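You operate a simulated robot arm through the tools that you are given. There is no shell and no other tool. Be economical: measure what you need, move in short steps, check, and stop when the job is done.

The job below is to be done with a simulated robot arm. You get a single attempt, and the scene is never put back.

Task
Pull a vacuum on the air unit, let it hold, and label it by the screen.
Fine: black valve open, pump on till the green; valve shut, pump off; green for TIGHT, red for LEAK, on top.
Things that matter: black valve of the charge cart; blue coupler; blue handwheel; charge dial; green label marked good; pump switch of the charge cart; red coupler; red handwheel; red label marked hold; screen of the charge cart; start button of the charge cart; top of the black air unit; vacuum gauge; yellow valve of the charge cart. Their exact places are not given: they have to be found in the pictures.

It is judged by the outcome, as a careful person would: the job done as asked, and still so three seconds after it is handed in. It fails if anything else is knocked over, pushed out of place, dropped, spilled or broken.

Robot
A 5-joint arm with a two-finger parallel gripper on a trunk, on a base that drives. Base frame: it is fixed to the floor where the robot stands at the start and does not move with it; the origin is under the middle of the robot, x ahead of it, y to its left, z up; the surface under the hand at the start is at about z = 860. Units: mm, rad, N and s.
It reaches about 1134 mm from its shoulder. Its first joint turns from -2.601 to 2.601 rad. Places, roughly: black valve of the charge cart [600, -100, 900]; blue coupler (4x4x6 cm) [100, -600, 900]; blue handwheel [0, -700, 900]; charge dial [700, -200, 1000]; pump switch of the charge cart [500, -500, 1100]; red coupler (4x4x6 cm) [-100, -800, 900]; red handwheel [-200, -800, 900]; screen of the charge cart [600, -400, 1300]; start button of the charge cart [600, -400, 1100]; top of the black air unit [0, -1000, 1000]; vacuum gauge [700, -200, 1300]; yellow valve of the charge cart [500, -200, 900]. Payload 1.57 kg.
The TCP is the grasp point between the finger pads, 30 mm short of the fingertips. In the tool frame z runs along the fingers and y along their closing line. Largest opening 110 mm; finger width 24, thickness 12; the body of the gripper, 48 by 112 mm, starts 78 mm behind the TCP.
Orientation is told as [roll, pitch, yaw] about the base's x, y, z axes, in that order, counted from this pose: with the fingers straight down and closing along the base's y, the tool's x points along the base's -x, its y along +y and its z along -z.

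Tools
- The arm moves only by the tool send_rows. Its argument "commands" is a list of rows, each a list of 7 numbers: the opening, from 0 (shut) to 1 (fully open), then the shift along the tool's x, y, z in units of 300 mm (1.0 is 300 mm), then the turn, a rotation vector about the tool's x, y, z in units of 45 degrees (1.0 is 45 degrees). In form: [[claw, dx, dy, dz, wx, wy, wz], ...]. A call has 1 to 20 rows; each row is the pose to reach, as a shift and turn from the pose commanded when the call began, along the tool's axes at that moment. A call with a number of a shift or a turn outside -1 to 1 is refused whole. Rows are played at 5 a second. More than 50 mm and 0.15 rad between two rows, or a gripper value outside its range, and nothing of the call is played. A pose out of reach is approached as far as the arm can. The call stops where the force on the tool passes 60 N (or 10 N more than at its start, if that is more) or the arm is blocked; 0.2 s more then pass. Each finger travels about 72 mm/s and halts on what it meets, pressing with about 42 N; the grip force reading is that of the motor and also rises with nothing between the fingers. The clock runs only during rows and for 0.2 s after the last one: add rows that repeat a pose to give the fingers time. The reply holds the time, the measured pose of the TCP, the force on the tool along the base axes, the opening and the grip force, in the units named above and with some noise, with the torque about the TCP (base axes, N m) and any sound that the robot's microphone picked up.
- Cameras (640 x 400 px; columns grow to the right, rows downward): "scene" is now at [-16.6, 102.2, 1861.2]; the picture's right is [-0.93, -0.37, -0.00], its down [-0.30, 0.76, -0.58] and it looks along [0.21, -0.53, -0.82] (base axes); focal length 248 px, centre (320, 200). "wrist" rides on the gripper at [70, 16, -141] in the tool frame; the picture's right is [-0.23, 0.97, 0.00], its down [-0.86, -0.20, -0.48] and it looks along [-0.47, -0.11, 0.88] (tool axes); focal length 222 px, centre (320, 200).
- get_image(camera): a new picture of that camera. No time passes.
- move_column(by): slides the trunk up (or, below 0, down) by that many mm; the arm and the scene camera ride with it, the base frame stays. It gives what a move gives, with no picture.
- base_move(legs): drives the robot by 1 to 6 legs, each [ahead, turn to the left] in mm and rad, along the robot's own axes; the way and the turn of a leg run together, so that a leg with both is an arc; at most 1500 mm and 3.142 rad a leg. The arm and the cameras ride along, it lands a little off, and it stops where it bumps. It gives what a move gives.
- head_to(pan, tilt): turns the head with the scene camera to pan (to the left, within 2.705 rad either way) and tilt (down, from -0.506 to 1.204), counted from straight ahead of the robot. It gives what a move gives.
- locate(camera, pixels): there is no depth. For up to 12 entries [column, row, z] of the newest picture of that camera ("zoom" is the newest enlarged one), the place [x, y] in the base frame at which the ray of that pixel passes the height z, good to about 2 mm. No time passes.
- zoom(camera, box): a new picture of the part [left, top, right, bottom] of that camera's present view, enlarged. No time passes.
- job_done(): hands the job in; it is judged then, once.

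Keep the steps short. Do not move on a guess: measure, check each grasp and each placing, and mend mistakes. In all there are 80 turns and 52 pictures (those below and enlarged ones count). Leave the gripper open and the arm clear of the work at the hand-in unless told otherwise, and finish with a single line.

The tools are called by a JSON object that holds its "api" and its "payload". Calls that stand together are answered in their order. send_rows: Moves the arm, as the interface text tells. Its arguments: {"type":"object","properties":{"commands":{"type":"array","items":{"type":"array","items":{"type":"number"}}}},"required":["commands"]} The other tools are called the same way: move_column (by) slides the trunk up or down; base_move (legs) drives the base; head_to (pan, tilt) turns the head that bears the scene camera; get_image (camera) takes a picture; locate (camera, pixels) gives the place at which the rays of pixels pass given heights; zoom (camera, box) takes an enlarged picture of a part of a camera's view; job_done () hands the job in.

At the start:

```text
t: 0.0
position: [283.3, -531.2, 1155.8]
orientation: [-0.001, 0.001, -0.149]
wrist_force: [-0.7, -0.2, 1.1]
wrist_torque: [0.02, -0.01, 0.01]
finger_gap: 110.1
grip_force: 0.1
trunk travel left (down, up): [-889.0, 81.0]
robot x, y, heading: [0.2, -0.5, -0.002]
head pan, tilt: [-1.194, 0.958]
```

scene: 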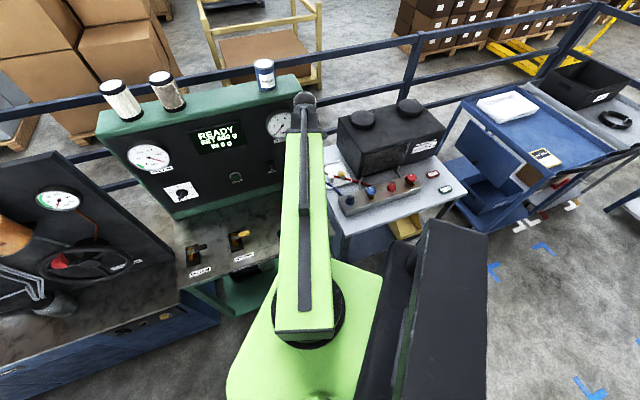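
wrist: 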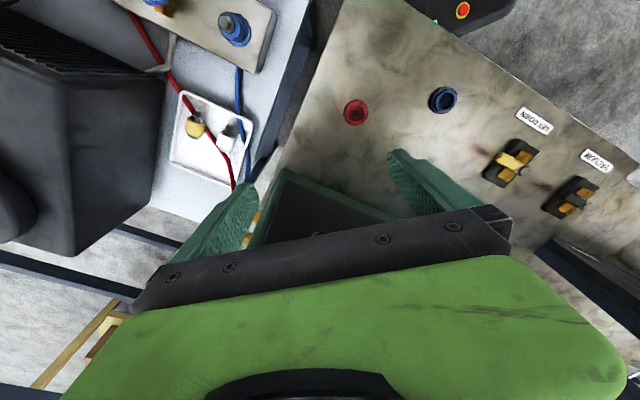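

I'll look closer at the cart's panel and the bench of the air unit first.

{"api": "zoom", "payload": {"camera": "scene", "box": [100, 70, 320, 210]}}

{"api": "zoom", "payload": {"camera": "scene", "box": [310, 90, 470, 240]}}

{"api": "zoom", "payload": {"camera": "scene", "box": [160, 190, 320, 300]}}

```text
2.86 times, centred on (210, 140) of scene
```

zoom: 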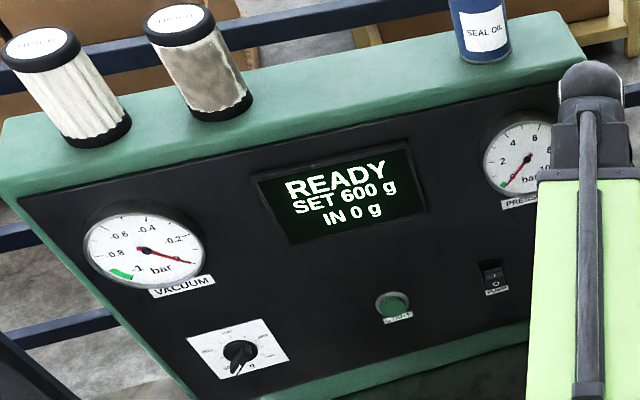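

```text
2.67 times, centred on (390, 165) of scene
```

zoom: 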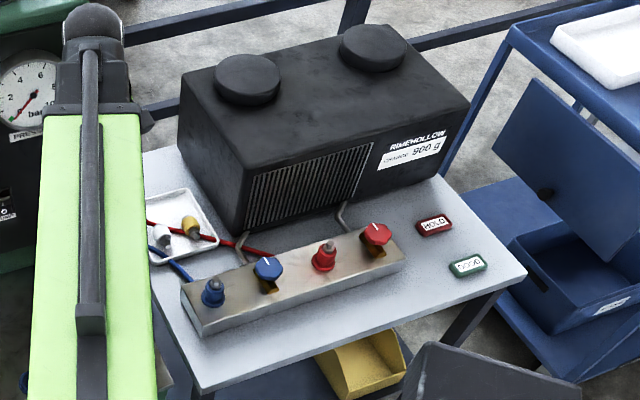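

```text
3.64 times, centred on (240, 245) of scene
```

zoom: 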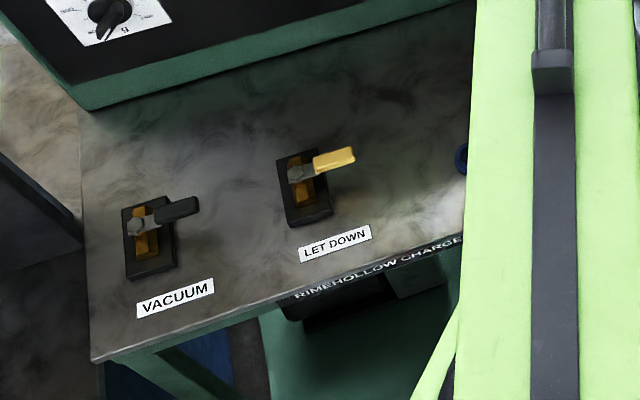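

Both levers sit across their brass bodies, so they look shut. I'll enlarge the wrist view of the valves and of the bench with the handwheels.

{"api": "zoom", "payload": {"camera": "wrist", "box": [460, 90, 640, 230]}}

{"api": "zoom", "payload": {"camera": "wrist", "box": [120, 0, 300, 200]}}

{"api": "locate", "payload": {"camera": "scene", "pixels": [[349, 200, 900], [371, 192, 900], [390, 187, 900], [411, 180, 900], [427, 174, 865], [445, 189, 865], [360, 118, 1050], [410, 105, 1050], [196, 246, 900], [238, 238, 900]]}}

```text
2.86 times, centred on (550, 160) of wrist
```

zoom: 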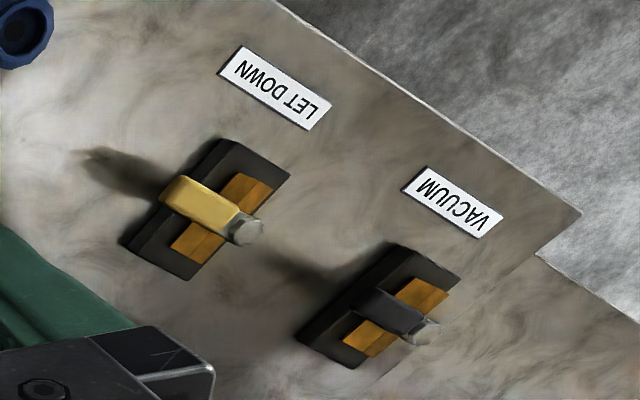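

```text
2.00 times, centred on (210, 100) of wrist
```

zoom: 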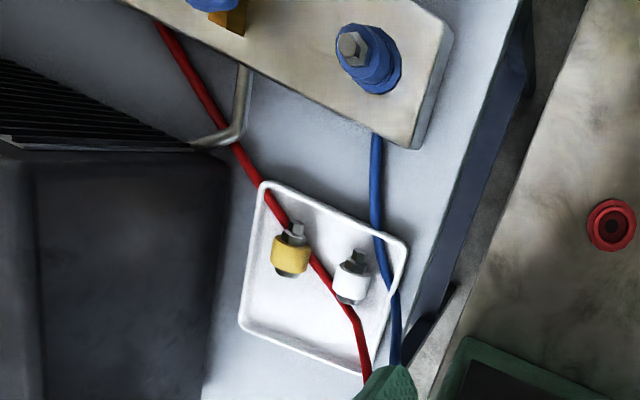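

```text
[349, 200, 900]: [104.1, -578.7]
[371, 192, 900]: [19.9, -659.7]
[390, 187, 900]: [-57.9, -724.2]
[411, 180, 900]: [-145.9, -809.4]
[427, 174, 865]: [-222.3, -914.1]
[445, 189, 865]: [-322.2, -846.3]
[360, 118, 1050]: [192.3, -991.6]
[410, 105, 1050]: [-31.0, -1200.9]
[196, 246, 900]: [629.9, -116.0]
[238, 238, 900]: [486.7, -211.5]
```

I can't yet tell whether the couplers and handwheels are as they should be. I'll turn the wrist camera toward the block, staying at the present height in free air.

{"api": "send_rows", "payload": {"commands": [[1, 0.082, -0.012, 0, 0, 0, 0.167], [1, 0.164, -0.025, 0, 0, 0, 0.333], [1, 0.246, -0.037, 0, 0, 0, 0.5], [1, 0.328, -0.05, 0, 0, 0, 0.667], [1, 0.41, -0.062, 0, 0, 0, 0.833], [1, 0.49, -0.074, 0, 0, 0, 1.0]]}}

{"api": "send_rows", "payload": {"commands": [[1, 0.05, -0.067, 0, 0, 0, 0.15], [1, 0.1, -0.134, 0, 0, 0, 0.3], [1, 0.15, -0.201, 0, 0, 0, 0.45], [1, 0.2, -0.268, 0, 0, 0, 0.6], [1, 0.25, -0.335, 0, 0, 0, 0.75], [1, 0.297, -0.403, 0, 0, 0, 0.81]]}}

{"api": "get_image", "payload": {"camera": "wrist"}}

```text
t: 1.4
position: [134.4, -531.8, 1156.3]
orientation: [-0.003, -0.001, -0.937]
wrist_force: [0.6, 0.2, 0.2]
wrist_torque: [0.02, 0.01, 0.0]
finger_gap: 110.0
grip_force: 0.0
trunk travel left (down, up): [-889.0, 81.0]
robot x, y, heading: [-4.5, 0.6, 0.004]
head pan, tilt: [-1.194, 0.958]
```

```text
t: 2.8
position: [-16.1, -531.0, 1155.4]
orientation: [0.0, -0.002, -1.573]
wrist_force: [0.6, -0.7, 0.6]
wrist_torque: [-0.01, -0.02, 0.0]
finger_gap: 109.9
grip_force: 0.0
trunk travel left (down, up): [-889.0, 81.0]
robot x, y, heading: [-0.1, 0.6, -0.003]
head pan, tilt: [-1.194, 0.958]
```

```text
44 pictures are left
```

wrist: 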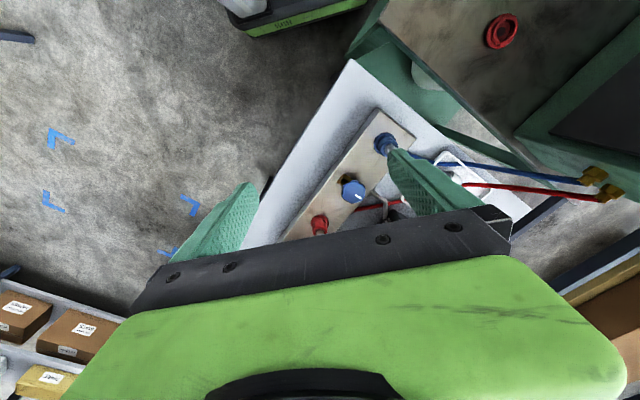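

The block is partly in view. I'll enlarge it.

{"api": "zoom", "payload": {"camera": "wrist", "box": [270, 90, 470, 250]}}

{"api": "zoom", "payload": {"camera": "scene", "box": [330, 140, 460, 230]}}

```text
2.50 times, centred on (370, 170) of wrist
```

zoom: 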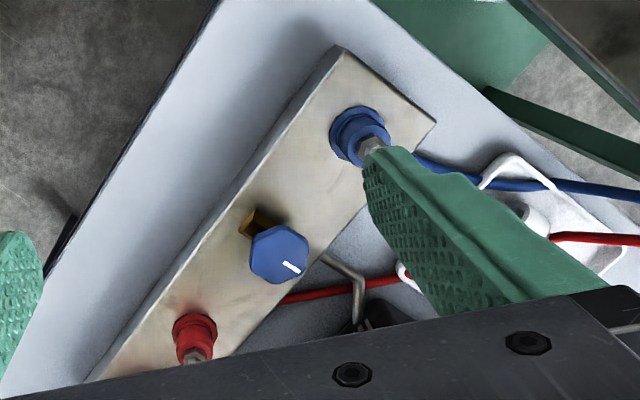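

```text
4.44 times, centred on (395, 185) of scene
```

zoom: 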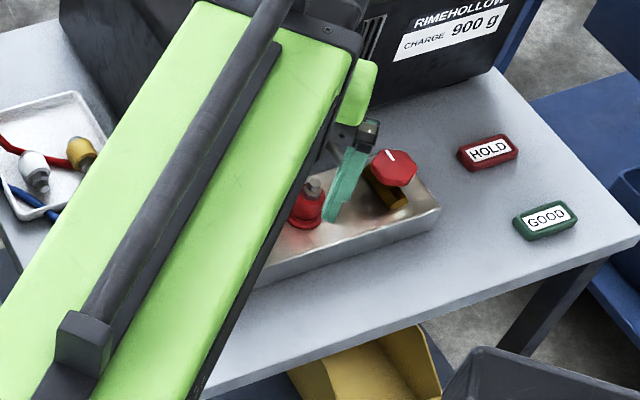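

The hoses look seated on the block's ports, and both handwheel marks run in line with their bodies. Next I'll swing the hand around to the cart's valves, high and in free air, and look there.

{"api": "send_rows", "payload": {"commands": [[1, 0.028, 0.083, 0, 0, 0, -0.155], [1, 0.056, 0.167, 0, 0, 0, -0.31], [1, 0.083, 0.25, 0, 0, 0, -0.465], [1, 0.111, 0.333, 0, 0, 0, -0.62], [1, 0.139, 0.417, 0, 0, 0, -0.775], [1, 0.167, 0.5, 0, 0, 0, -0.93]]}}

{"api": "send_rows", "payload": {"commands": [[1, -0.021, 0.107, 0, 0, 0, -0.155], [1, -0.043, 0.215, 0, 0, 0, -0.31], [1, -0.064, 0.322, 0, 0, 0, -0.465], [1, -0.085, 0.43, 0, 0, 0, -0.62], [1, -0.107, 0.537, 0, 0, 0, -0.775], [1, -0.128, 0.645, 0, 0, 0, -0.93]]}}

{"api": "send_rows", "payload": {"commands": [[1, -0.072, 0.105, 0, 0, 0, -0.112], [1, -0.144, 0.21, 0, 0, 0, -0.225], [1, -0.216, 0.314, 0, 0, 0, -0.337], [1, -0.288, 0.418, 0, 0, 0, -0.45], [1, -0.36, 0.523, 0, 0, 0, -0.562], [1, -0.432, 0.628, 0, 0, 0, -0.675], [1, -0.504, 0.732, 0, 0, 0, -0.787], [1, -0.576, 0.837, 0, 0, 0, -0.9]]}}

{"api": "get_image", "payload": {"camera": "wrist"}}

{"api": "get_image", "payload": {"camera": "scene"}}

```text
t: 4.2
position: [140.2, -516.3, 1155.1]
orientation: [-0.001, 0.001, -0.838]
wrist_force: [0.0, -0.3, -0.1]
wrist_torque: [-0.01, 0.03, 0.0]
finger_gap: 110.0
grip_force: 0.0
out of reach, approached as far as the arm can: row 2, 3, 4, 5, 6
trunk travel left (down, up): [-889.0, 81.0]
robot x, y, heading: [-0.6, -0.1, -0.006]
head pan, tilt: [-1.194, 0.958]
```

```text
t: 5.6
position: [328.5, -442.5, 1155.5]
orientation: [0.0, 0.005, -0.108]
wrist_force: [-0.2, 0.8, -0.1]
wrist_torque: [-0.04, 0.03, -0.03]
finger_gap: 110.0
grip_force: 0.1
out of reach, approached as far as the arm can: row 1, 2, 3, 4, 5, 6
trunk travel left (down, up): [-889.0, 81.0]
robot x, y, heading: [0.9, 2.1, -0.004]
head pan, tilt: [-1.194, 0.958]
```

```text
t: 7.4
position: [528.3, -213.3, 1156.8]
orientation: [-0.001, 0.003, 0.598]
wrist_force: [0.2, -0.2, -0.5]
wrist_torque: [0.0, 0.01, 0.02]
finger_gap: 109.9
grip_force: 0.2
out of reach, approached as far as the arm can: row 1, 2, 3, 4, 5, 6, 7
trunk travel left (down, up): [-889.0, 81.0]
robot x, y, heading: [-1.6, 1.8, -0.003]
head pan, tilt: [-1.194, 0.958]
```

```text
41 pictures are left
```

wrist: 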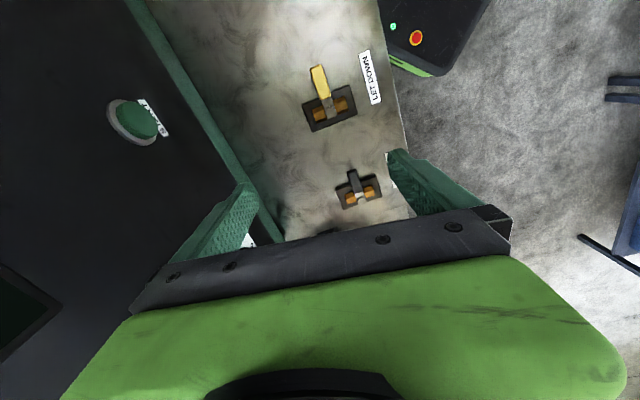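

```text
40 pictures are left
```

scene: 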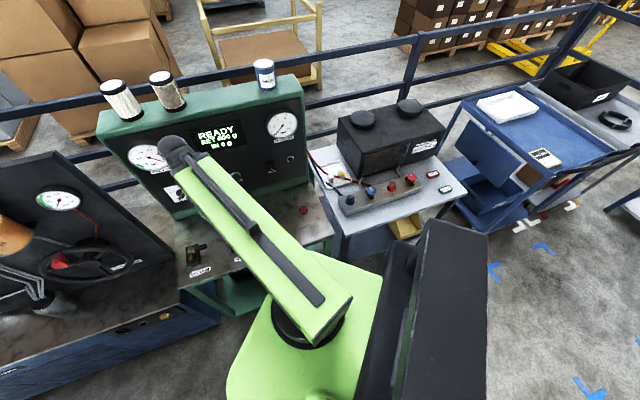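

I'll enlarge both views of the black valve so I can triangulate the lever.

{"api": "zoom", "payload": {"camera": "scene", "box": [170, 230, 234, 270]}}

{"api": "locate", "payload": {"camera": "zoom", "pixels": [[320, 200, 880], [320, 200, 920], [320, 200, 950]]}}

{"api": "zoom", "payload": {"camera": "wrist", "box": [290, 50, 410, 225]}}

{"api": "locate", "payload": {"camera": "zoom", "pixels": [[320, 200, 880], [320, 200, 920], [320, 200, 950]]}}

```text
10.00 times, centred on (202, 250) of scene
```

zoom: 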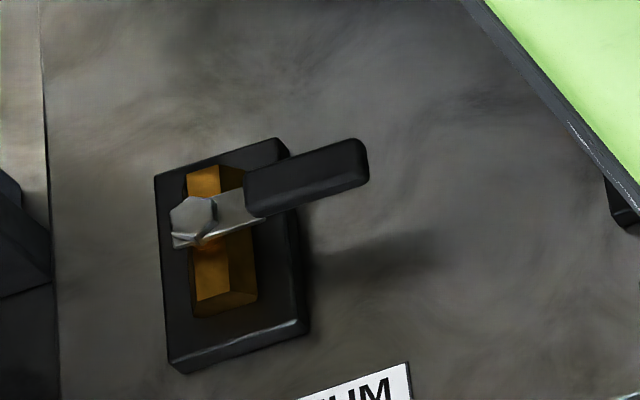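

```text
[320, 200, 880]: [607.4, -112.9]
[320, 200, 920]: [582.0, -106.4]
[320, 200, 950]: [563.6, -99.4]
```

```text
2.29 times, centred on (350, 138) of wrist
```

zoom: 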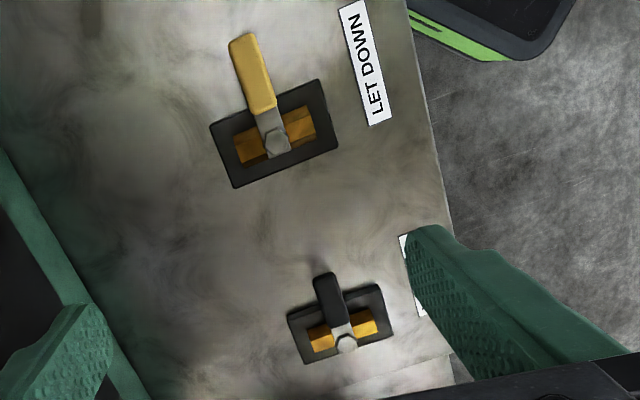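

```text
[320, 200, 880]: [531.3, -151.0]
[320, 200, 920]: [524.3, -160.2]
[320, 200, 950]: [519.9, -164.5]
```

{"api": "locate", "payload": {"camera": "zoom", "pixels": [[325, 280, 880], [325, 280, 920], [325, 280, 950], [346, 343, 880], [346, 343, 920], [346, 343, 950], [316, 341, 880], [376, 322, 880]]}}

{"api": "zoom", "payload": {"camera": "scene", "box": [170, 230, 234, 270]}}

{"api": "locate", "payload": {"camera": "zoom", "pixels": [[355, 155, 880], [355, 155, 920], [355, 155, 950], [192, 215, 880], [192, 215, 920], [192, 215, 950], [204, 168, 880], [225, 300, 880]]}}

```text
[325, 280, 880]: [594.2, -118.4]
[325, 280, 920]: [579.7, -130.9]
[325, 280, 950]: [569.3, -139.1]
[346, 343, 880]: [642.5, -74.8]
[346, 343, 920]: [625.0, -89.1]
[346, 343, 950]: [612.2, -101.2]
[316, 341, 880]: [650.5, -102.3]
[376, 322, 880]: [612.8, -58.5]
```

```text
10.00 times, centred on (202, 250) of scene
```

zoom: 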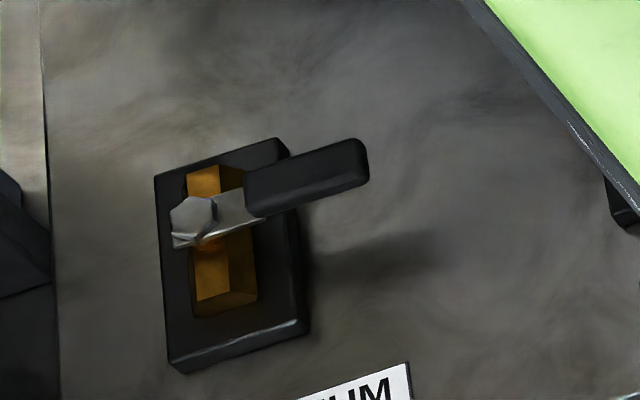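

```text
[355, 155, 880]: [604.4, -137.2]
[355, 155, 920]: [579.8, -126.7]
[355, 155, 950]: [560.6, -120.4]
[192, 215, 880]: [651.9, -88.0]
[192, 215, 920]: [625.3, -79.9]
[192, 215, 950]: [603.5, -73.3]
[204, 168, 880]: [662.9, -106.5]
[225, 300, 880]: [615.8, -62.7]
```

Triangulated, the black lever's pivot is near (628,-85) and its handle end near (580,-129), at z≈915. I'll bring the hand above the handle at z≈1000, fingers front and back of it, and check.

{"api": "send_rows", "payload": {"commands": [[0.8, -0.06, 0.025, 0.09, 0, 0, -0.03], [0.6, -0.12, 0.05, 0.18, 0, 0, -0.06], [0.5, -0.18, 0.075, 0.27, 0, 0, -0.09], [0.4, -0.24, 0.1, 0.36, 0, 0, -0.12], [0.4, -0.3, 0.124, 0.45, 0, 0, -0.14], [0.4, -0.356, 0.146, 0.523, 0, 0, -0.155]]}}

{"api": "get_image", "payload": {"camera": "wrist"}}

{"api": "zoom", "payload": {"camera": "scene", "box": [130, 170, 290, 280]}}

```text
t: 8.8
position: [586.8, -117.7, 1155.5]
orientation: [0.001, 0.004, 0.719]
wrist_force: [0.0, 0.2, -0.1]
wrist_torque: [0.01, 0.0, -0.01]
finger_gap: 44.0
grip_force: 0.1
out of reach, approached as far as the arm can: row 1, 2, 3, 4, 5, 6
trunk travel left (down, up): [-889.0, 81.0]
robot x, y, heading: [3.0, -1.2, 0.0]
head pan, tilt: [-1.194, 0.958]
```

```text
36 pictures are left
```

wrist: 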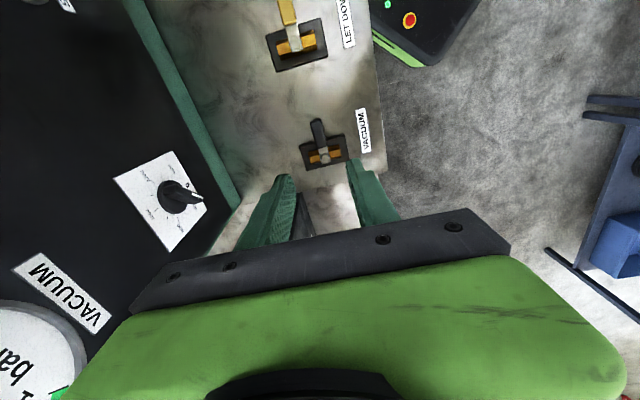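

```text
3.64 times, centred on (210, 225) of scene
```

zoom: 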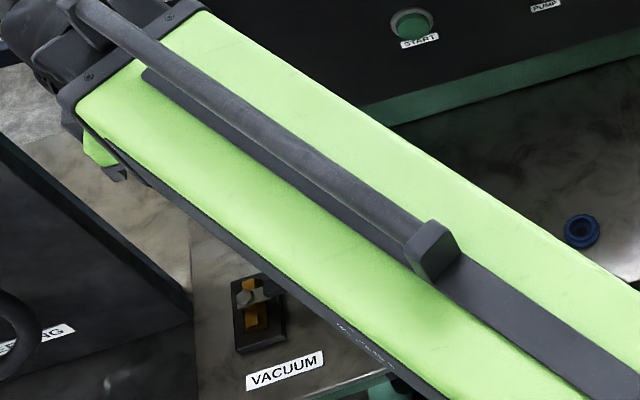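

The arm is at its low limit, so the trunk must come down. First I'll check the panel's clearance: the ledge foot at wrist (215,155) and (165,50).

{"api": "locate", "payload": {"camera": "wrist", "pixels": [[237, 205, 890], [150, 35, 890], [215, 195, 1000], [118, 180, 1000], [30, 280, 1250], [325, 158, 910], [316, 123, 915]]}}

```text
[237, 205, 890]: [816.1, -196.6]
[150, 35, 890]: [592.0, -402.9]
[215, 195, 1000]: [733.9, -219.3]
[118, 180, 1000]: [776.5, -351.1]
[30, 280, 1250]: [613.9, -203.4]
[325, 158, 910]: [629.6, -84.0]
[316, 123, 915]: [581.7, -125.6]
```

The ledge is about 210 mm behind the hand, so there is room. I'll lower the trunk 150 mm.

{"api": "move_column", "payload": {"by": -150}}

{"api": "get_image", "payload": {"camera": "wrist"}}

```text
t: 10.6
position: [586.7, -117.6, 1006.8]
orientation: [0.0, 0.002, 0.718]
wrist_force: [0.9, 0.5, -0.3]
wrist_torque: [0.01, 0.0, -0.04]
finger_gap: 43.9
grip_force: 0.2
trunk travel left (down, up): [-739.0, 231.0]
robot x, y, heading: [-2.7, -0.7, 0.001]
head pan, tilt: [-1.194, 0.958]
```

```text
34 pictures are left
```

wrist: 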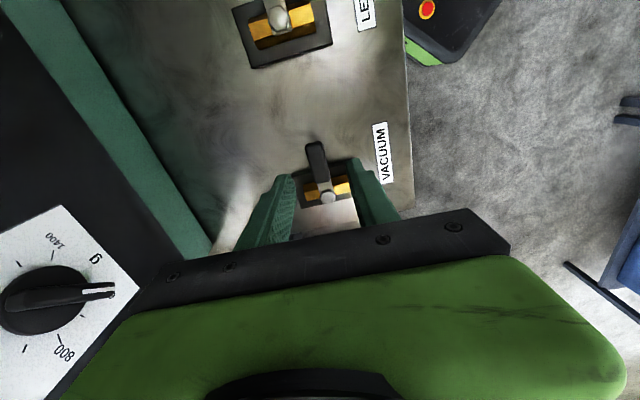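

{"api": "locate", "payload": {"camera": "wrist", "pixels": [[314, 145, 918], [322, 186, 918], [328, 198, 918], [305, 203, 885], [352, 188, 885]]}}

```text
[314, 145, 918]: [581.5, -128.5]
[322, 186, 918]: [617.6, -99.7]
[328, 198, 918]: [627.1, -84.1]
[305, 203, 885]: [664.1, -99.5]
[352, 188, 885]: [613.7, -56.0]
```

I'll shift 6 mm onto the handle, lower the trunk 80 mm so the fingers straddle it, and narrow the gap.

{"api": "send_rows", "payload": {"commands": [[0.4, -0.013, -0.013, 0, 0, 0, -0.05]]}}

{"api": "move_column", "payload": {"by": -81}}

{"api": "send_rows", "payload": {"commands": [[0.3, 0, 0, 0, 0, 0, 0], [0.25, 0, 0, 0, 0, 0, 0]]}}

{"api": "get_image", "payload": {"camera": "wrist"}}

```text
t: 10.9
position: [592.4, -117.5, 1005.6]
orientation: [-0.001, 0.001, 0.759]
wrist_force: [-0.3, 0.1, -0.4]
wrist_torque: [-0.04, 0.02, 0.01]
finger_gap: 43.9
grip_force: 0.0
trunk travel left (down, up): [-739.0, 231.0]
robot x, y, heading: [-0.4, 1.7, 0.001]
head pan, tilt: [-1.194, 0.958]
```

```text
t: 12.1
position: [591.7, -117.7, 924.3]
orientation: [0.0, 0.001, 0.757]
wrist_force: [0.5, -0.3, -0.5]
wrist_torque: [-0.01, 0.0, 0.0]
finger_gap: 43.7
grip_force: 0.0
trunk travel left (down, up): [-658.0, 312.0]
robot x, y, heading: [-1.0, 1.5, -0.004]
head pan, tilt: [-1.194, 0.958]
```

```text
t: 12.7
position: [593.4, -116.8, 924.5]
orientation: [0.0, 0.001, 0.758]
wrist_force: [-0.4, 0.5, 0.7]
wrist_torque: [0.02, 0.02, 0.03]
finger_gap: 27.6
grip_force: 0.0
trunk travel left (down, up): [-658.0, 312.0]
robot x, y, heading: [-0.8, -0.6, -0.004]
head pan, tilt: [-1.194, 0.958]
```

```text
33 pictures are left
```

wrist: 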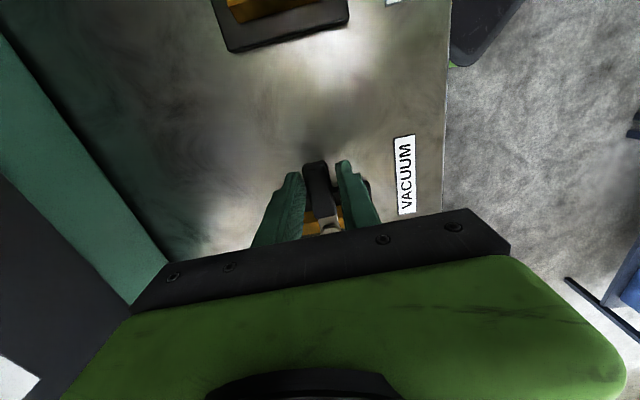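

The handle is between the fingers. I'll try a short turn counter-clockwise (handle toward the back) about the pivot and read the force.

{"api": "send_rows", "payload": {"commands": [[0.25, -0.0013, -0.0201, 0, 0, 0, -0.1655], [0.25, -0.0052, -0.0399, 0, 0, 0, -0.331], [0.25, -0.0123, -0.0605, 0, 0, 0, -0.509]]}}

{"api": "get_image", "payload": {"camera": "wrist"}}

```text
t: 13.5
position: [608.0, -128.6, 926.3]
orientation: [0.001, 0.002, 1.16]
wrist_force: [-1.1, 0.7, -0.3]
wrist_torque: [0.03, 0.0, -0.04]
finger_gap: 28.5
grip_force: 0.1
trunk travel left (down, up): [-658.0, 312.0]
robot x, y, heading: [0.8, -2.3, -0.002]
head pan, tilt: [-1.194, 0.958]
```

```text
32 pictures are left
```

wrist: 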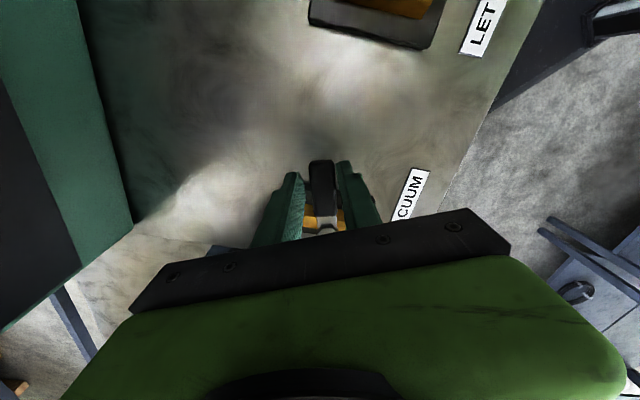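

The lever follows with hardly any force. I'll carry on the same way.

{"api": "send_rows", "payload": {"commands": [[0.25, -0.0016, -0.0223, 0, 0, 0, -0.178], [0.25, -0.0062, -0.0442, 0, 0, 0, -0.3565], [0.25, -0.0138, -0.0652, 0, 0, 0, -0.535], [0.25, -0.0244, -0.085, 0, 0, 0, -0.713], [0.25, -0.0376, -0.1031, 0, 0, 0, -0.891]]}}

```text
t: 14.7
position: [640.4, -130.0, 924.8]
orientation: [0.0, 0.002, 1.86]
wrist_force: [-0.7, -0.2, -0.1]
wrist_torque: [0.03, -0.04, 0.02]
finger_gap: 28.4
grip_force: 0.0
trunk travel left (down, up): [-658.0, 312.0]
robot x, y, heading: [0.5, -3.6, 0.002]
head pan, tilt: [-1.194, 0.958]
```

{"api": "send_rows", "payload": {"commands": [[0.25, -0.0016, -0.0223, 0, 0, 0, -0.178], [0.25, -0.0062, -0.0442, 0, 0, 0, -0.3565], [0.25, -0.0138, -0.0652, 0, 0, 0, -0.535], [0.25, -0.0236, -0.0836, 0, 0, 0, -0.7]]}}

{"api": "get_image", "payload": {"camera": "wrist"}}

```text
t: 15.7
position: [662.9, -117.3, 925.1]
orientation: [0.003, 0.0, 2.41]
wrist_force: [-0.4, -1.5, -1.5]
wrist_torque: [-0.02, -0.01, -0.01]
finger_gap: 28.6
grip_force: 0.2
trunk travel left (down, up): [-658.0, 312.0]
robot x, y, heading: [-0.6, -4.0, 0.004]
head pan, tilt: [-1.194, 0.958]
```

```text
31 pictures are left
```

wrist: 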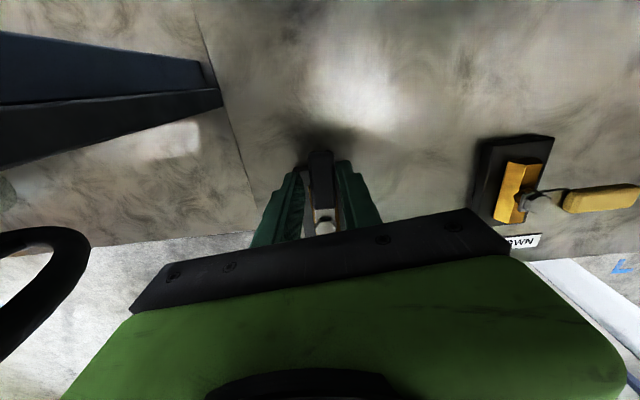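

The lever is nearly in line with the brass. I'll nudge a little further to feel for the stop.

{"api": "send_rows", "payload": {"commands": [[0.25, -0.0004, -0.0112, 0, 0, 0, -0.089], [0.25, -0.0016, -0.0223, 0, 0, 0, -0.178]]}}

{"api": "get_image", "payload": {"camera": "wrist"}}

```text
t: 16.3
position: [666.6, -111.3, 925.3]
orientation: [0.002, -0.001, 2.546]
wrist_force: [-9.0, -3.7, -1.7]
wrist_torque: [-0.01, 0.1, -0.16]
finger_gap: 34.4
grip_force: 4.1
trunk travel left (down, up): [-658.0, 312.0]
robot x, y, heading: [-0.4, 1.5, 0.004]
head pan, tilt: [-1.194, 0.958]
```

```text
30 pictures are left
```

wrist: 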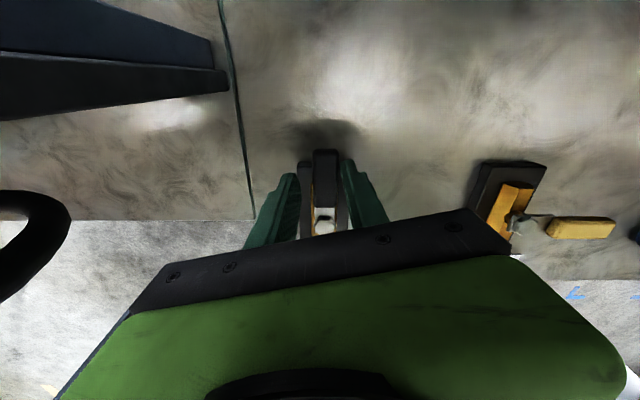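

That is the stop: 10 N, lever in line, so the valve is open. I'll ease back, open the fingers slightly and raise the trunk 240 mm.

{"api": "send_rows", "payload": {"commands": [[0.27, -0.0016, 0.0223, 0, 0, 0, 0.14], [0.36, -0.0016, 0.0223, 0, 0, 0, 0.14]]}}

{"api": "move_column", "payload": {"by": 230}}

{"api": "zoom", "payload": {"camera": "scene", "box": [160, 80, 340, 260]}}

```text
t: 16.9
position: [662.8, -116.3, 925.1]
orientation: [0.001, 0.0, 2.436]
wrist_force: [-0.5, 1.2, -0.3]
wrist_torque: [0.0, 0.01, 0.02]
finger_gap: 39.9
grip_force: 0.1
trunk travel left (down, up): [-658.0, 312.0]
robot x, y, heading: [0.0, 0.7, 0.005]
head pan, tilt: [-1.194, 0.958]
```

```text
t: 19.3
position: [663.6, -116.2, 1154.8]
orientation: [0.002, 0.0, 2.437]
wrist_force: [0.0, 0.1, -0.1]
wrist_torque: [-0.01, -0.03, -0.01]
finger_gap: 39.6
grip_force: 0.1
trunk travel left (down, up): [-888.0, 82.0]
robot x, y, heading: [-0.3, 0.9, 0.0]
head pan, tilt: [-1.194, 0.958]
```

```text
2.22 times, centred on (250, 170) of scene
```

zoom: 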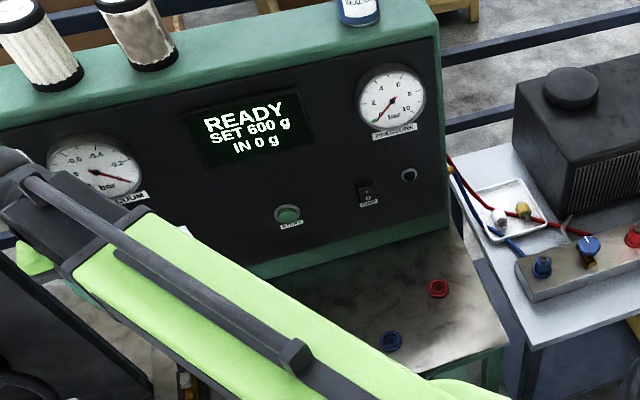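

The screen reads READY, and the couplers' empty parking docks sit on the deck. I'll enlarge the pump switch and get its rays.

{"api": "zoom", "payload": {"camera": "scene", "box": [250, 145, 306, 180]}}

{"api": "locate", "payload": {"camera": "scene", "pixels": [[270, 166, 1050], [270, 166, 1100], [270, 166, 1150], [309, 200, 890], [253, 207, 870]]}}

```text
11.43 times, centred on (278, 162) of scene
```

zoom: 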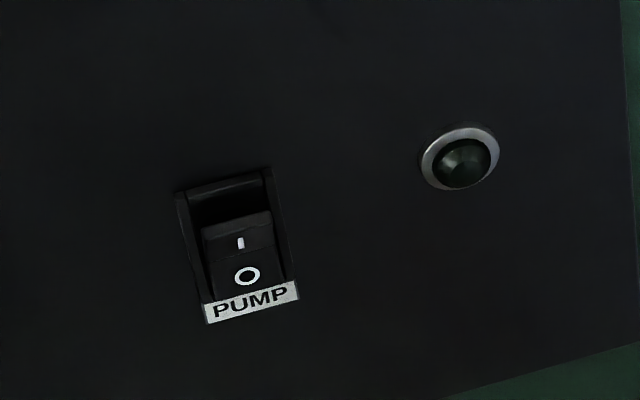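

```text
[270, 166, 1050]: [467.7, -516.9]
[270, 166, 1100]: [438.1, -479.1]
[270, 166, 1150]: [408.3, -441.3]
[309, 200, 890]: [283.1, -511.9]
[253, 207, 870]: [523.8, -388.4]
```

The rocker's raised top half is marked I, so the pump is off. It lies near (467,-517,1050) on the panel, and the hand's radial direction meets the panel square there. I'll swing the hand over in front of it at the present height, with the fingers closing.

{"api": "send_rows", "payload": {"commands": [[0.3, -0.007, 0.115, 0, 0, 0, 0], [0.2, -0.014, 0.23, 0, 0, 0, 0], [0.1, -0.021, 0.346, 0, 0, 0, 0], [0, -0.028, 0.461, 0, 0, 0, 0], [0, -0.035, 0.576, 0, 0, 0, 0], [0, -0.042, 0.692, 0, 0, 0, 0]]}}

{"api": "send_rows", "payload": {"commands": [[0, -0.007, 0.115, 0, 0, 0, 0.03], [0, -0.014, 0.23, 0, 0, 0, 0.06], [0, -0.021, 0.346, 0, 0, 0, 0.09], [0, -0.028, 0.461, 0, 0, 0, 0.12], [0, -0.035, 0.576, 0, 0, 0, 0.15], [0, -0.042, 0.692, 0, 0, 0, 0.167]]}}

{"api": "send_rows", "payload": {"commands": [[0, 0, 0, 0, 0, 0.16, 0], [0, 0, 0, 0, 0, 0.32, 0], [0, 0, 0, 0, 0, 0.48, 0], [0, 0, 0, 0, 0, 0.64, 0], [0, 0, 0, 0, 0, 0.8, 0]]}}

```text
t: 20.7
position: [519.4, -267.2, 1155.5]
orientation: [0.003, -0.001, 2.436]
wrist_force: [-0.9, -0.8, 0.7]
wrist_torque: [-0.02, 0.01, 0.01]
finger_gap: 0.0
grip_force: 21.6
trunk travel left (down, up): [-888.0, 82.0]
robot x, y, heading: [-2.3, -2.2, 0.004]
head pan, tilt: [-1.194, 0.958]
```

```text
t: 22.1
position: [426.6, -363.9, 1154.9]
orientation: [0.025, 0.004, 2.256]
wrist_force: [-0.8, -0.3, -0.2]
wrist_torque: [-0.01, -0.02, -0.02]
finger_gap: 0.0
grip_force: 21.4
out of reach, approached as far as the arm can: row 2, 3, 4, 5, 6
trunk travel left (down, up): [-888.0, 82.0]
robot x, y, heading: [-0.2, -1.0, 0.0]
head pan, tilt: [-1.194, 0.958]
```

```text
t: 23.2
position: [502.9, -435.5, 1182.5]
orientation: [0.029, 0.482, 2.265]
wrist_force: [-3.8, 5.9, 2.5]
wrist_torque: [0.09, 0.04, 0.02]
finger_gap: 0.0
grip_force: 21.2
out of reach, approached as far as the arm can: row 1, 2, 3, 4, 5
trunk travel left (down, up): [-888.0, 82.0]
robot x, y, heading: [-0.8, 2.3, -0.003]
head pan, tilt: [-1.194, 0.958]
stopped in row 5: the force on the tool passed its limit at 96 N (the readings are from after the stop); the commanded pose is now the measured one
```

The fingers touched the panel: the arm couldn't hold that radius and swung outward. I'll back the base off straight for more room, then check that nothing changed.

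{"api": "base_move", "payload": {"legs": [[-250, 0]]}}

{"api": "get_image", "payload": {"camera": "scene"}}

```text
t: 25.0
position: [253.4, -436.6, 1182.7]
orientation: [0.028, 0.483, 2.265]
wrist_force: [-0.6, -1.0, 0.5]
wrist_torque: [0.02, -0.07, -0.02]
finger_gap: 0.0
grip_force: 21.2
trunk travel left (down, up): [-888.0, 82.0]
robot x, y, heading: [-251.4, 1.1, 0.002]
head pan, tilt: [-1.194, 0.958]
```

```text
27 pictures are left
```

scene: 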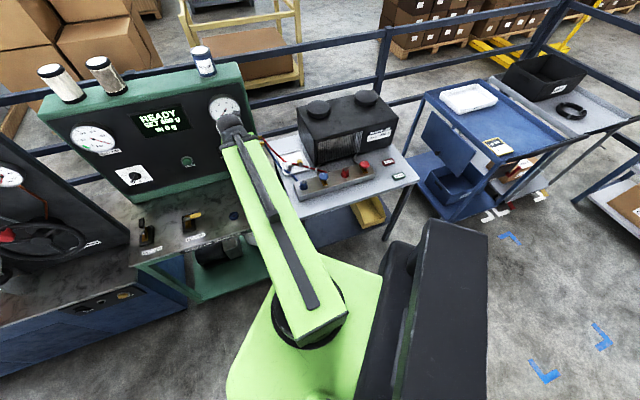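

Everything stands as before. I'll find the arm's own axis by locating the turret at (310,313), so the tool's tilt plane can be aimed right.

{"api": "locate", "payload": {"camera": "scene", "pixels": [[310, 313, 1300], [310, 313, 1400], [310, 313, 1500], [232, 130, 1500], [232, 130, 1400], [187, 162, 1050], [187, 162, 1100]]}}

```text
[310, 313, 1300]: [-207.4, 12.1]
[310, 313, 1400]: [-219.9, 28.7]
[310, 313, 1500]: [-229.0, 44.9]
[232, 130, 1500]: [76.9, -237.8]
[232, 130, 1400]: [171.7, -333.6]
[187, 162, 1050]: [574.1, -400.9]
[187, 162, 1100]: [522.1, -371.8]
```

{"api": "send_rows", "payload": {"commands": [[0, 0, 0, 0, 0, 0.16, 0], [0, 0, 0, 0, 0, 0.32, 0], [0, 0, 0, 0, 0, 0.48, 0], [0, 0, 0, 0, 0, 0.64, 0]]}}

```text
t: 26.0
position: [322.2, -494.7, 1260.7]
orientation: [0.049, 0.983, 2.29]
wrist_force: [0.1, 0.3, 0.3]
wrist_torque: [0.01, 0.06, -0.01]
finger_gap: 0.0
grip_force: 21.4
out of reach, approached as far as the arm can: row 1, 2, 3, 4
trunk travel left (down, up): [-888.0, 82.0]
robot x, y, heading: [-248.9, 3.9, 0.0]
head pan, tilt: [-1.194, 0.958]
```

The tool tilts out as wanted. I'll finish the tilt to nearly level while lining the hand up with the switch's direction, still about 100 mm clear of the panel.

{"api": "send_rows", "payload": {"commands": [[0, -0.013, -0.05, -0.019, 0.021, 0.14, -0.014], [0, -0.026, -0.1, -0.038, 0.042, 0.28, -0.028], [0, -0.039, -0.15, -0.057, 0.063, 0.42, -0.042], [0, -0.052, -0.2, -0.076, 0.085, 0.56, -0.056], [0, -0.063, -0.247, -0.095, 0.106, 0.7, -0.07]]}}

{"api": "get_image", "payload": {"camera": "wrist"}}

```text
t: 27.2
position: [408.7, -450.7, 1381.9]
orientation: [0.898, 1.504, -3.039]
wrist_force: [-0.4, 0.8, -0.2]
wrist_torque: [-0.01, -0.01, 0.0]
finger_gap: 0.0
grip_force: 21.0
out of reach, approached as far as the arm can: row 1, 2, 3, 4, 5
trunk travel left (down, up): [-888.0, 82.0]
robot x, y, heading: [-249.9, -3.0, -0.003]
head pan, tilt: [-1.194, 0.958]
```

```text
26 pictures are left
```

wrist: 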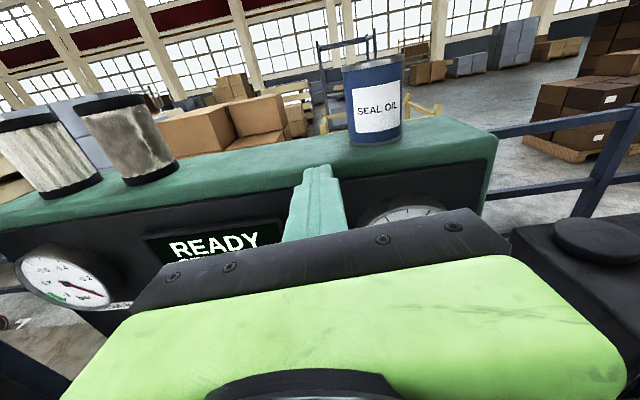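

The tool is nearly level and about 50 mm off the panel. I'll lower the trunk 300 mm to the switch's height and look.

{"api": "move_column", "payload": {"by": -290}}

{"api": "get_image", "payload": {"camera": "wrist"}}

```text
t: 30.1
position: [408.4, -452.4, 1093.9]
orientation: [0.883, 1.503, -3.052]
wrist_force: [0.5, 0.5, 0.6]
wrist_torque: [0.0, 0.0, 0.02]
finger_gap: 0.0
grip_force: 20.8
trunk travel left (down, up): [-598.0, 372.0]
robot x, y, heading: [-250.6, -1.3, -0.002]
head pan, tilt: [-1.194, 0.958]
```

```text
25 pictures are left
```

wrist: 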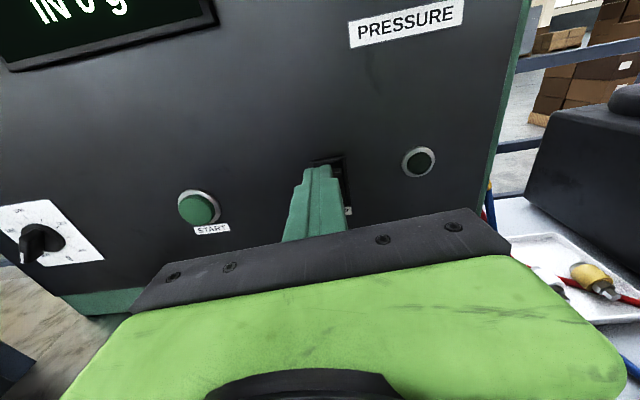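

The fingers are nearly in front of the switch. I'll enlarge and measure the switch and the tip.

{"api": "zoom", "payload": {"camera": "wrist", "box": [280, 140, 376, 230]}}

{"api": "locate", "payload": {"camera": "wrist", "pixels": [[330, 160, 1060], [330, 160, 1090], [330, 160, 1120], [348, 212, 1000], [348, 212, 1030], [348, 212, 1060], [198, 208, 1040], [198, 208, 1070], [419, 161, 1060], [419, 161, 1090]]}}

```text
4.44 times, centred on (328, 185) of wrist
```

zoom: 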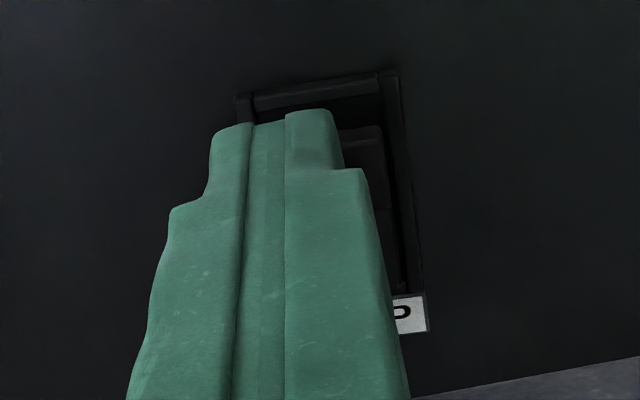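

```text
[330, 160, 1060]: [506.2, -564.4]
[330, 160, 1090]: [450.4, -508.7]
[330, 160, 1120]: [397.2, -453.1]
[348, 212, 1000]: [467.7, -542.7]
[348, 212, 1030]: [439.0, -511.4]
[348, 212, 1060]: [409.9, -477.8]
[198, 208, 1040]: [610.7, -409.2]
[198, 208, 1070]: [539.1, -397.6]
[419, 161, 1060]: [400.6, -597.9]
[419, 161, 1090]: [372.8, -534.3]
```

The switch bezel spans z≈1020–1083, with its centre near (464,-520) and the rocker's I half near z≈1066. I'll lower 25 mm, shift 15 mm right and advance 30 mm, then look again.

{"api": "move_column", "payload": {"by": -25}}

{"api": "send_rows", "payload": {"commands": [[0, 0, 0.053, 0, 0, 0, 0], [0, 0, 0.053, 0.05, 0, 0, 0], [0, 0, 0.053, 0.1, 0, 0, 0]]}}

{"api": "zoom", "payload": {"camera": "wrist", "box": [240, 120, 400, 240]}}

```text
t: 30.9
position: [409.0, -451.6, 1066.7]
orientation: [0.885, 1.503, -3.051]
wrist_force: [-0.4, 0.3, 0.6]
wrist_torque: [-0.01, 0.01, 0.02]
finger_gap: 0.1
grip_force: 21.4
trunk travel left (down, up): [-573.0, 397.0]
robot x, y, heading: [-248.1, -0.5, 0.0]
head pan, tilt: [-1.194, 0.958]
```

```text
t: 31.7
position: [418.5, -484.9, 1068.0]
orientation: [0.881, 1.501, -3.057]
wrist_force: [-1.3, 0.4, 0.0]
wrist_torque: [0.0, -0.03, -0.01]
finger_gap: 0.1
grip_force: 21.0
trunk travel left (down, up): [-573.0, 397.0]
robot x, y, heading: [-247.6, -1.0, -0.0]
head pan, tilt: [-1.194, 0.958]
```

```text
3.33 times, centred on (320, 180) of wrist
```

zoom: 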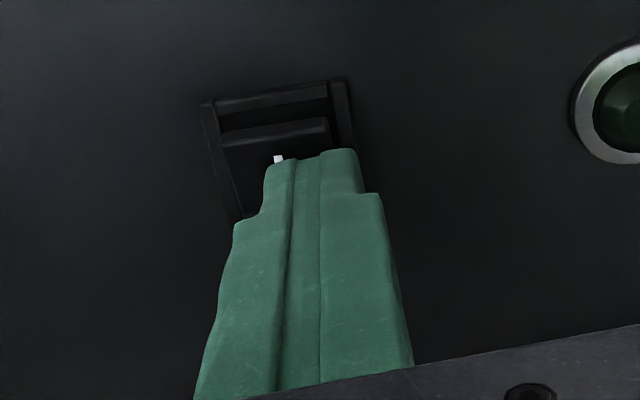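

{"api": "locate", "payload": {"camera": "zoom", "pixels": [[278, 158, 1040], [278, 158, 1060], [278, 158, 1080], [275, 128, 1060], [275, 128, 1080], [275, 93, 1060], [275, 93, 1080], [314, 155, 1065], [314, 155, 1085]]}}

```text
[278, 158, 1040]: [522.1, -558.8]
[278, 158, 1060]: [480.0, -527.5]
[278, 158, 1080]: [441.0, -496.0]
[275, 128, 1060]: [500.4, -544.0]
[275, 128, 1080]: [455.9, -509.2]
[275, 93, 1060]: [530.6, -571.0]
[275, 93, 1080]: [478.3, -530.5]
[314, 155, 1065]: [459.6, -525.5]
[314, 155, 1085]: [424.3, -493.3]
```

The I mark is at about (460,-512,1070). I'll shift 5 mm left and 3 mm up, then press in small steps.

{"api": "send_rows", "payload": {"commands": [[0, 0.01, -0.016, 0, 0, 0, 0], [0, 0.01, -0.016, 0.027, 0, 0, 0], [0, 0.01, -0.016, 0.043, 0, 0, 0], [0, 0.01, -0.016, 0.06, 0, 0, 0]]}}

```text
t: 32.5
position: [426.4, -484.7, 1072.9]
orientation: [0.969, 1.506, -2.965]
wrist_force: [-23.3, 24.4, 16.3]
wrist_torque: [-0.3, 0.01, 0.01]
finger_gap: 0.0
grip_force: 21.1
trunk travel left (down, up): [-573.0, 397.0]
robot x, y, heading: [-248.4, 0.9, -0.004]
head pan, tilt: [-1.194, 0.958]
stopped in row 4: the force on the tool passed its limit at 104 N (the readings are from after the stop); the commanded pose is now the measured one
```

Contact with the switch. I'll look at the tip and the panel.

{"api": "zoom", "payload": {"camera": "wrist", "box": [240, 120, 400, 240]}}

{"api": "zoom", "payload": {"camera": "scene", "box": [30, 60, 270, 210]}}

```text
3.33 times, centred on (320, 180) of wrist
```

zoom: 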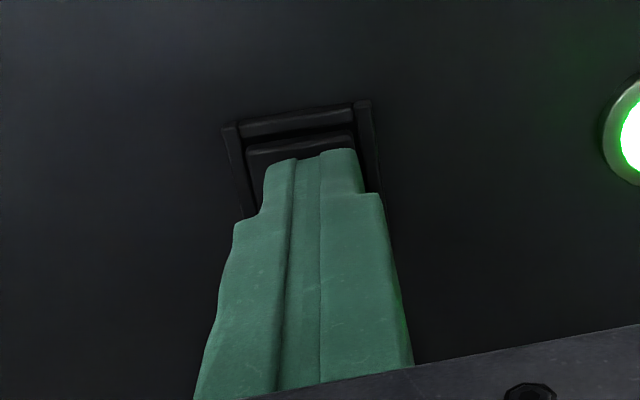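

```text
2.67 times, centred on (150, 135) of scene
```

zoom: 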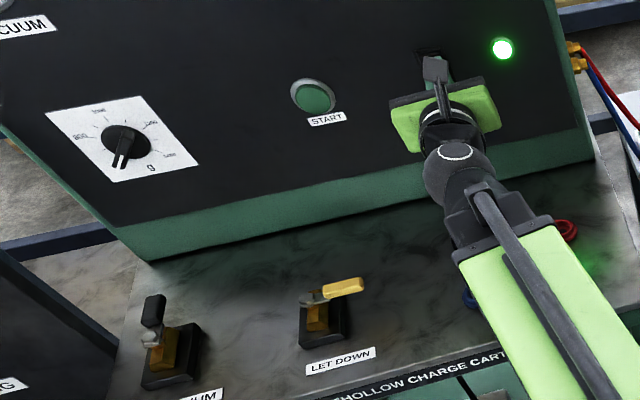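

The green lamp is lit, so the pump is running, and the valve handle shows open. I'll draw the fingers back 40 mm and turn the head to read the gauge and screen.

{"api": "send_rows", "payload": {"commands": [[0, 0, 0, -0.07, 0, 0, 0], [0, 0, 0, -0.14, 0, 0, 0]]}}

{"api": "head_to", "payload": {"pan": -0.55, "tilt": 0.4}}

{"api": "get_image", "payload": {"camera": "scene"}}

```text
t: 33.1
position: [404.0, -459.6, 1068.0]
orientation: [0.911, 1.504, -3.025]
wrist_force: [-0.5, -0.2, 0.6]
wrist_torque: [0.02, -0.03, 0.02]
finger_gap: 0.0
grip_force: 21.1
trunk travel left (down, up): [-573.0, 397.0]
robot x, y, heading: [-249.7, 0.1, -0.004]
head pan, tilt: [-1.194, 0.958]
```

```text
t: 34.2
position: [403.6, -460.8, 1069.2]
orientation: [0.912, 1.504, -3.024]
wrist_force: [-0.5, 0.2, -0.7]
wrist_torque: [0.0, -0.02, 0.01]
finger_gap: 0.0
grip_force: 21.7
trunk travel left (down, up): [-573.0, 397.0]
robot x, y, heading: [-248.7, -1.1, 0.002]
head pan, tilt: [-0.55, 0.4]
```

```text
20 pictures are left
```

scene: 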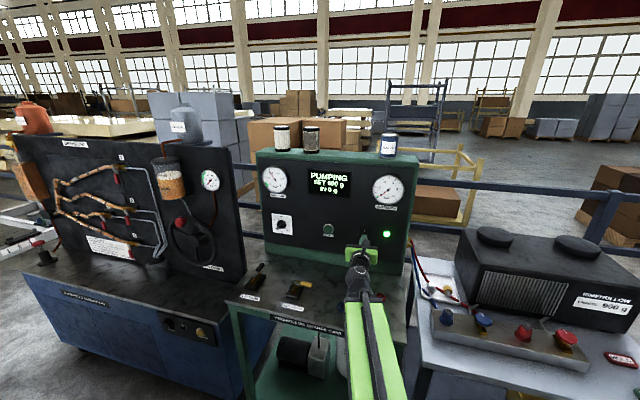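

The screen says PUMPING. While it pumps, I'll bring the hand back toward the valve: away from the panel, swinging left and turning downward.

{"api": "send_rows", "payload": {"commands": [[0, 0.013, -0.05, -0.04, 0.039, -0.119, -0.002], [0, 0.026, -0.166, -0.07, 0.078, -0.239, -0.007], [0, 0.039, -0.25, -0.1, 0.117, -0.358, -0.016], [0, 0.052, -0.333, -0.11, 0.156, -0.477, -0.03], [0.1, 0.065, -0.416, -0.12, 0.195, -0.597, -0.046], [0.2, 0.077, -0.5, -0.13, 0.234, -0.716, -0.066], [0.3, 0.09, -0.583, -0.13, 0.273, -0.836, -0.09], [0.36, 0.103, -0.667, -0.133, 0.312, -0.955, -0.117]]}}

{"api": "zoom", "payload": {"camera": "scene", "box": [240, 140, 440, 310]}}

```text
t: 36.0
position: [517.4, -287.4, 905.9]
orientation: [0.049, 0.763, 2.637]
wrist_force: [0.5, 0.6, -0.4]
wrist_torque: [-0.01, -0.02, 0.01]
finger_gap: 39.8
grip_force: 0.0
out of reach, approached as far as the arm can: row 1, 2, 3, 4, 5, 6, 7, 8
trunk travel left (down, up): [-573.0, 397.0]
robot x, y, heading: [-251.1, 2.5, -0.006]
head pan, tilt: [-0.55, 0.4]
```

```text
2.35 times, centred on (340, 225) of scene
```

zoom: 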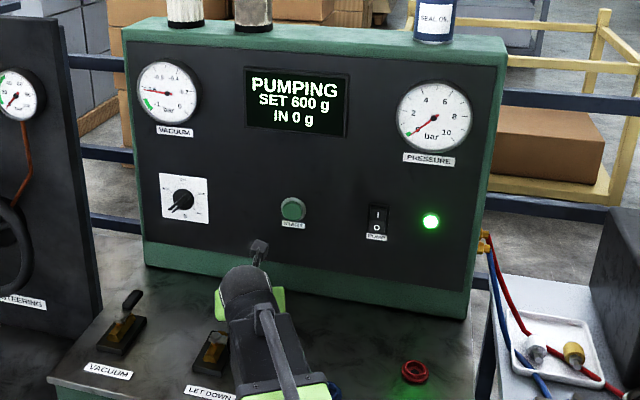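

The gauge is near -0.8 and still falling. The hand came out low, so I'll raise the trunk 150 mm.

{"api": "move_column", "payload": {"by": 180}}

```text
t: 38.0
position: [516.0, -288.6, 1086.7]
orientation: [0.049, 0.764, 2.639]
wrist_force: [0.2, -0.1, -0.2]
wrist_torque: [-0.03, -0.02, 0.01]
finger_gap: 39.8
grip_force: 0.1
trunk travel left (down, up): [-753.0, 217.0]
robot x, y, heading: [-247.6, 1.0, 0.001]
head pan, tilt: [-0.55, 0.4]
```

{"api": "send_rows", "payload": {"commands": [[0.36, 0.004, -0.079, 0.029, -0.008, -0.108, 0.044], [0.36, 0.007, -0.158, 0.058, -0.018, -0.216, 0.088], [0.36, 0.011, -0.237, 0.087, -0.03, -0.324, 0.132], [0.36, 0.014, -0.316, 0.116, -0.045, -0.432, 0.176], [0.36, 0.018, -0.395, 0.144, -0.06, -0.54, 0.22], [0.36, 0.021, -0.474, 0.173, -0.08, -0.649, 0.263], [0.36, 0.025, -0.553, 0.202, -0.1, -0.757, 0.307], [0.36, 0.028, -0.632, 0.231, -0.125, -0.865, 0.351], [0.36, 0.032, -0.711, 0.26, -0.15, -0.973, 0.395]]}}

{"api": "zoom", "payload": {"camera": "scene", "box": [220, 150, 420, 310]}}

```text
t: 40.0
position: [677.8, -137.8, 1019.6]
orientation: [0.029, 0.003, 2.279]
wrist_force: [0.2, -0.2, -0.3]
wrist_torque: [0.02, 0.03, -0.01]
finger_gap: 39.5
grip_force: 0.1
out of reach, approached as far as the arm can: row 1, 2, 3, 4, 5, 6, 7, 8, 9
trunk travel left (down, up): [-753.0, 217.0]
robot x, y, heading: [-249.4, 5.5, -0.005]
head pan, tilt: [-0.55, 0.4]
```

```text
2.50 times, centred on (320, 230) of scene
```

zoom: 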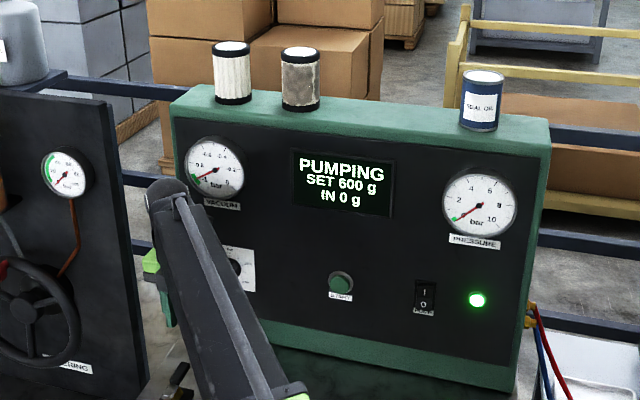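

The needle has come close to the green. I'll check the lever from the wrist camera.

{"api": "get_image", "payload": {"camera": "wrist"}}

```text
17 pictures are left
```

wrist: 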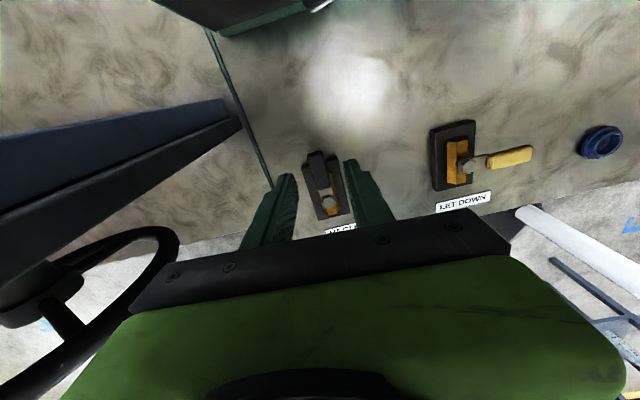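

{"api": "locate", "payload": {"camera": "wrist", "pixels": [[316, 154, 918], [323, 190, 918], [329, 205, 918]]}}

```text
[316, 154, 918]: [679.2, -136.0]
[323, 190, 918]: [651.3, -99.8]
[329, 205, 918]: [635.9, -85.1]
```

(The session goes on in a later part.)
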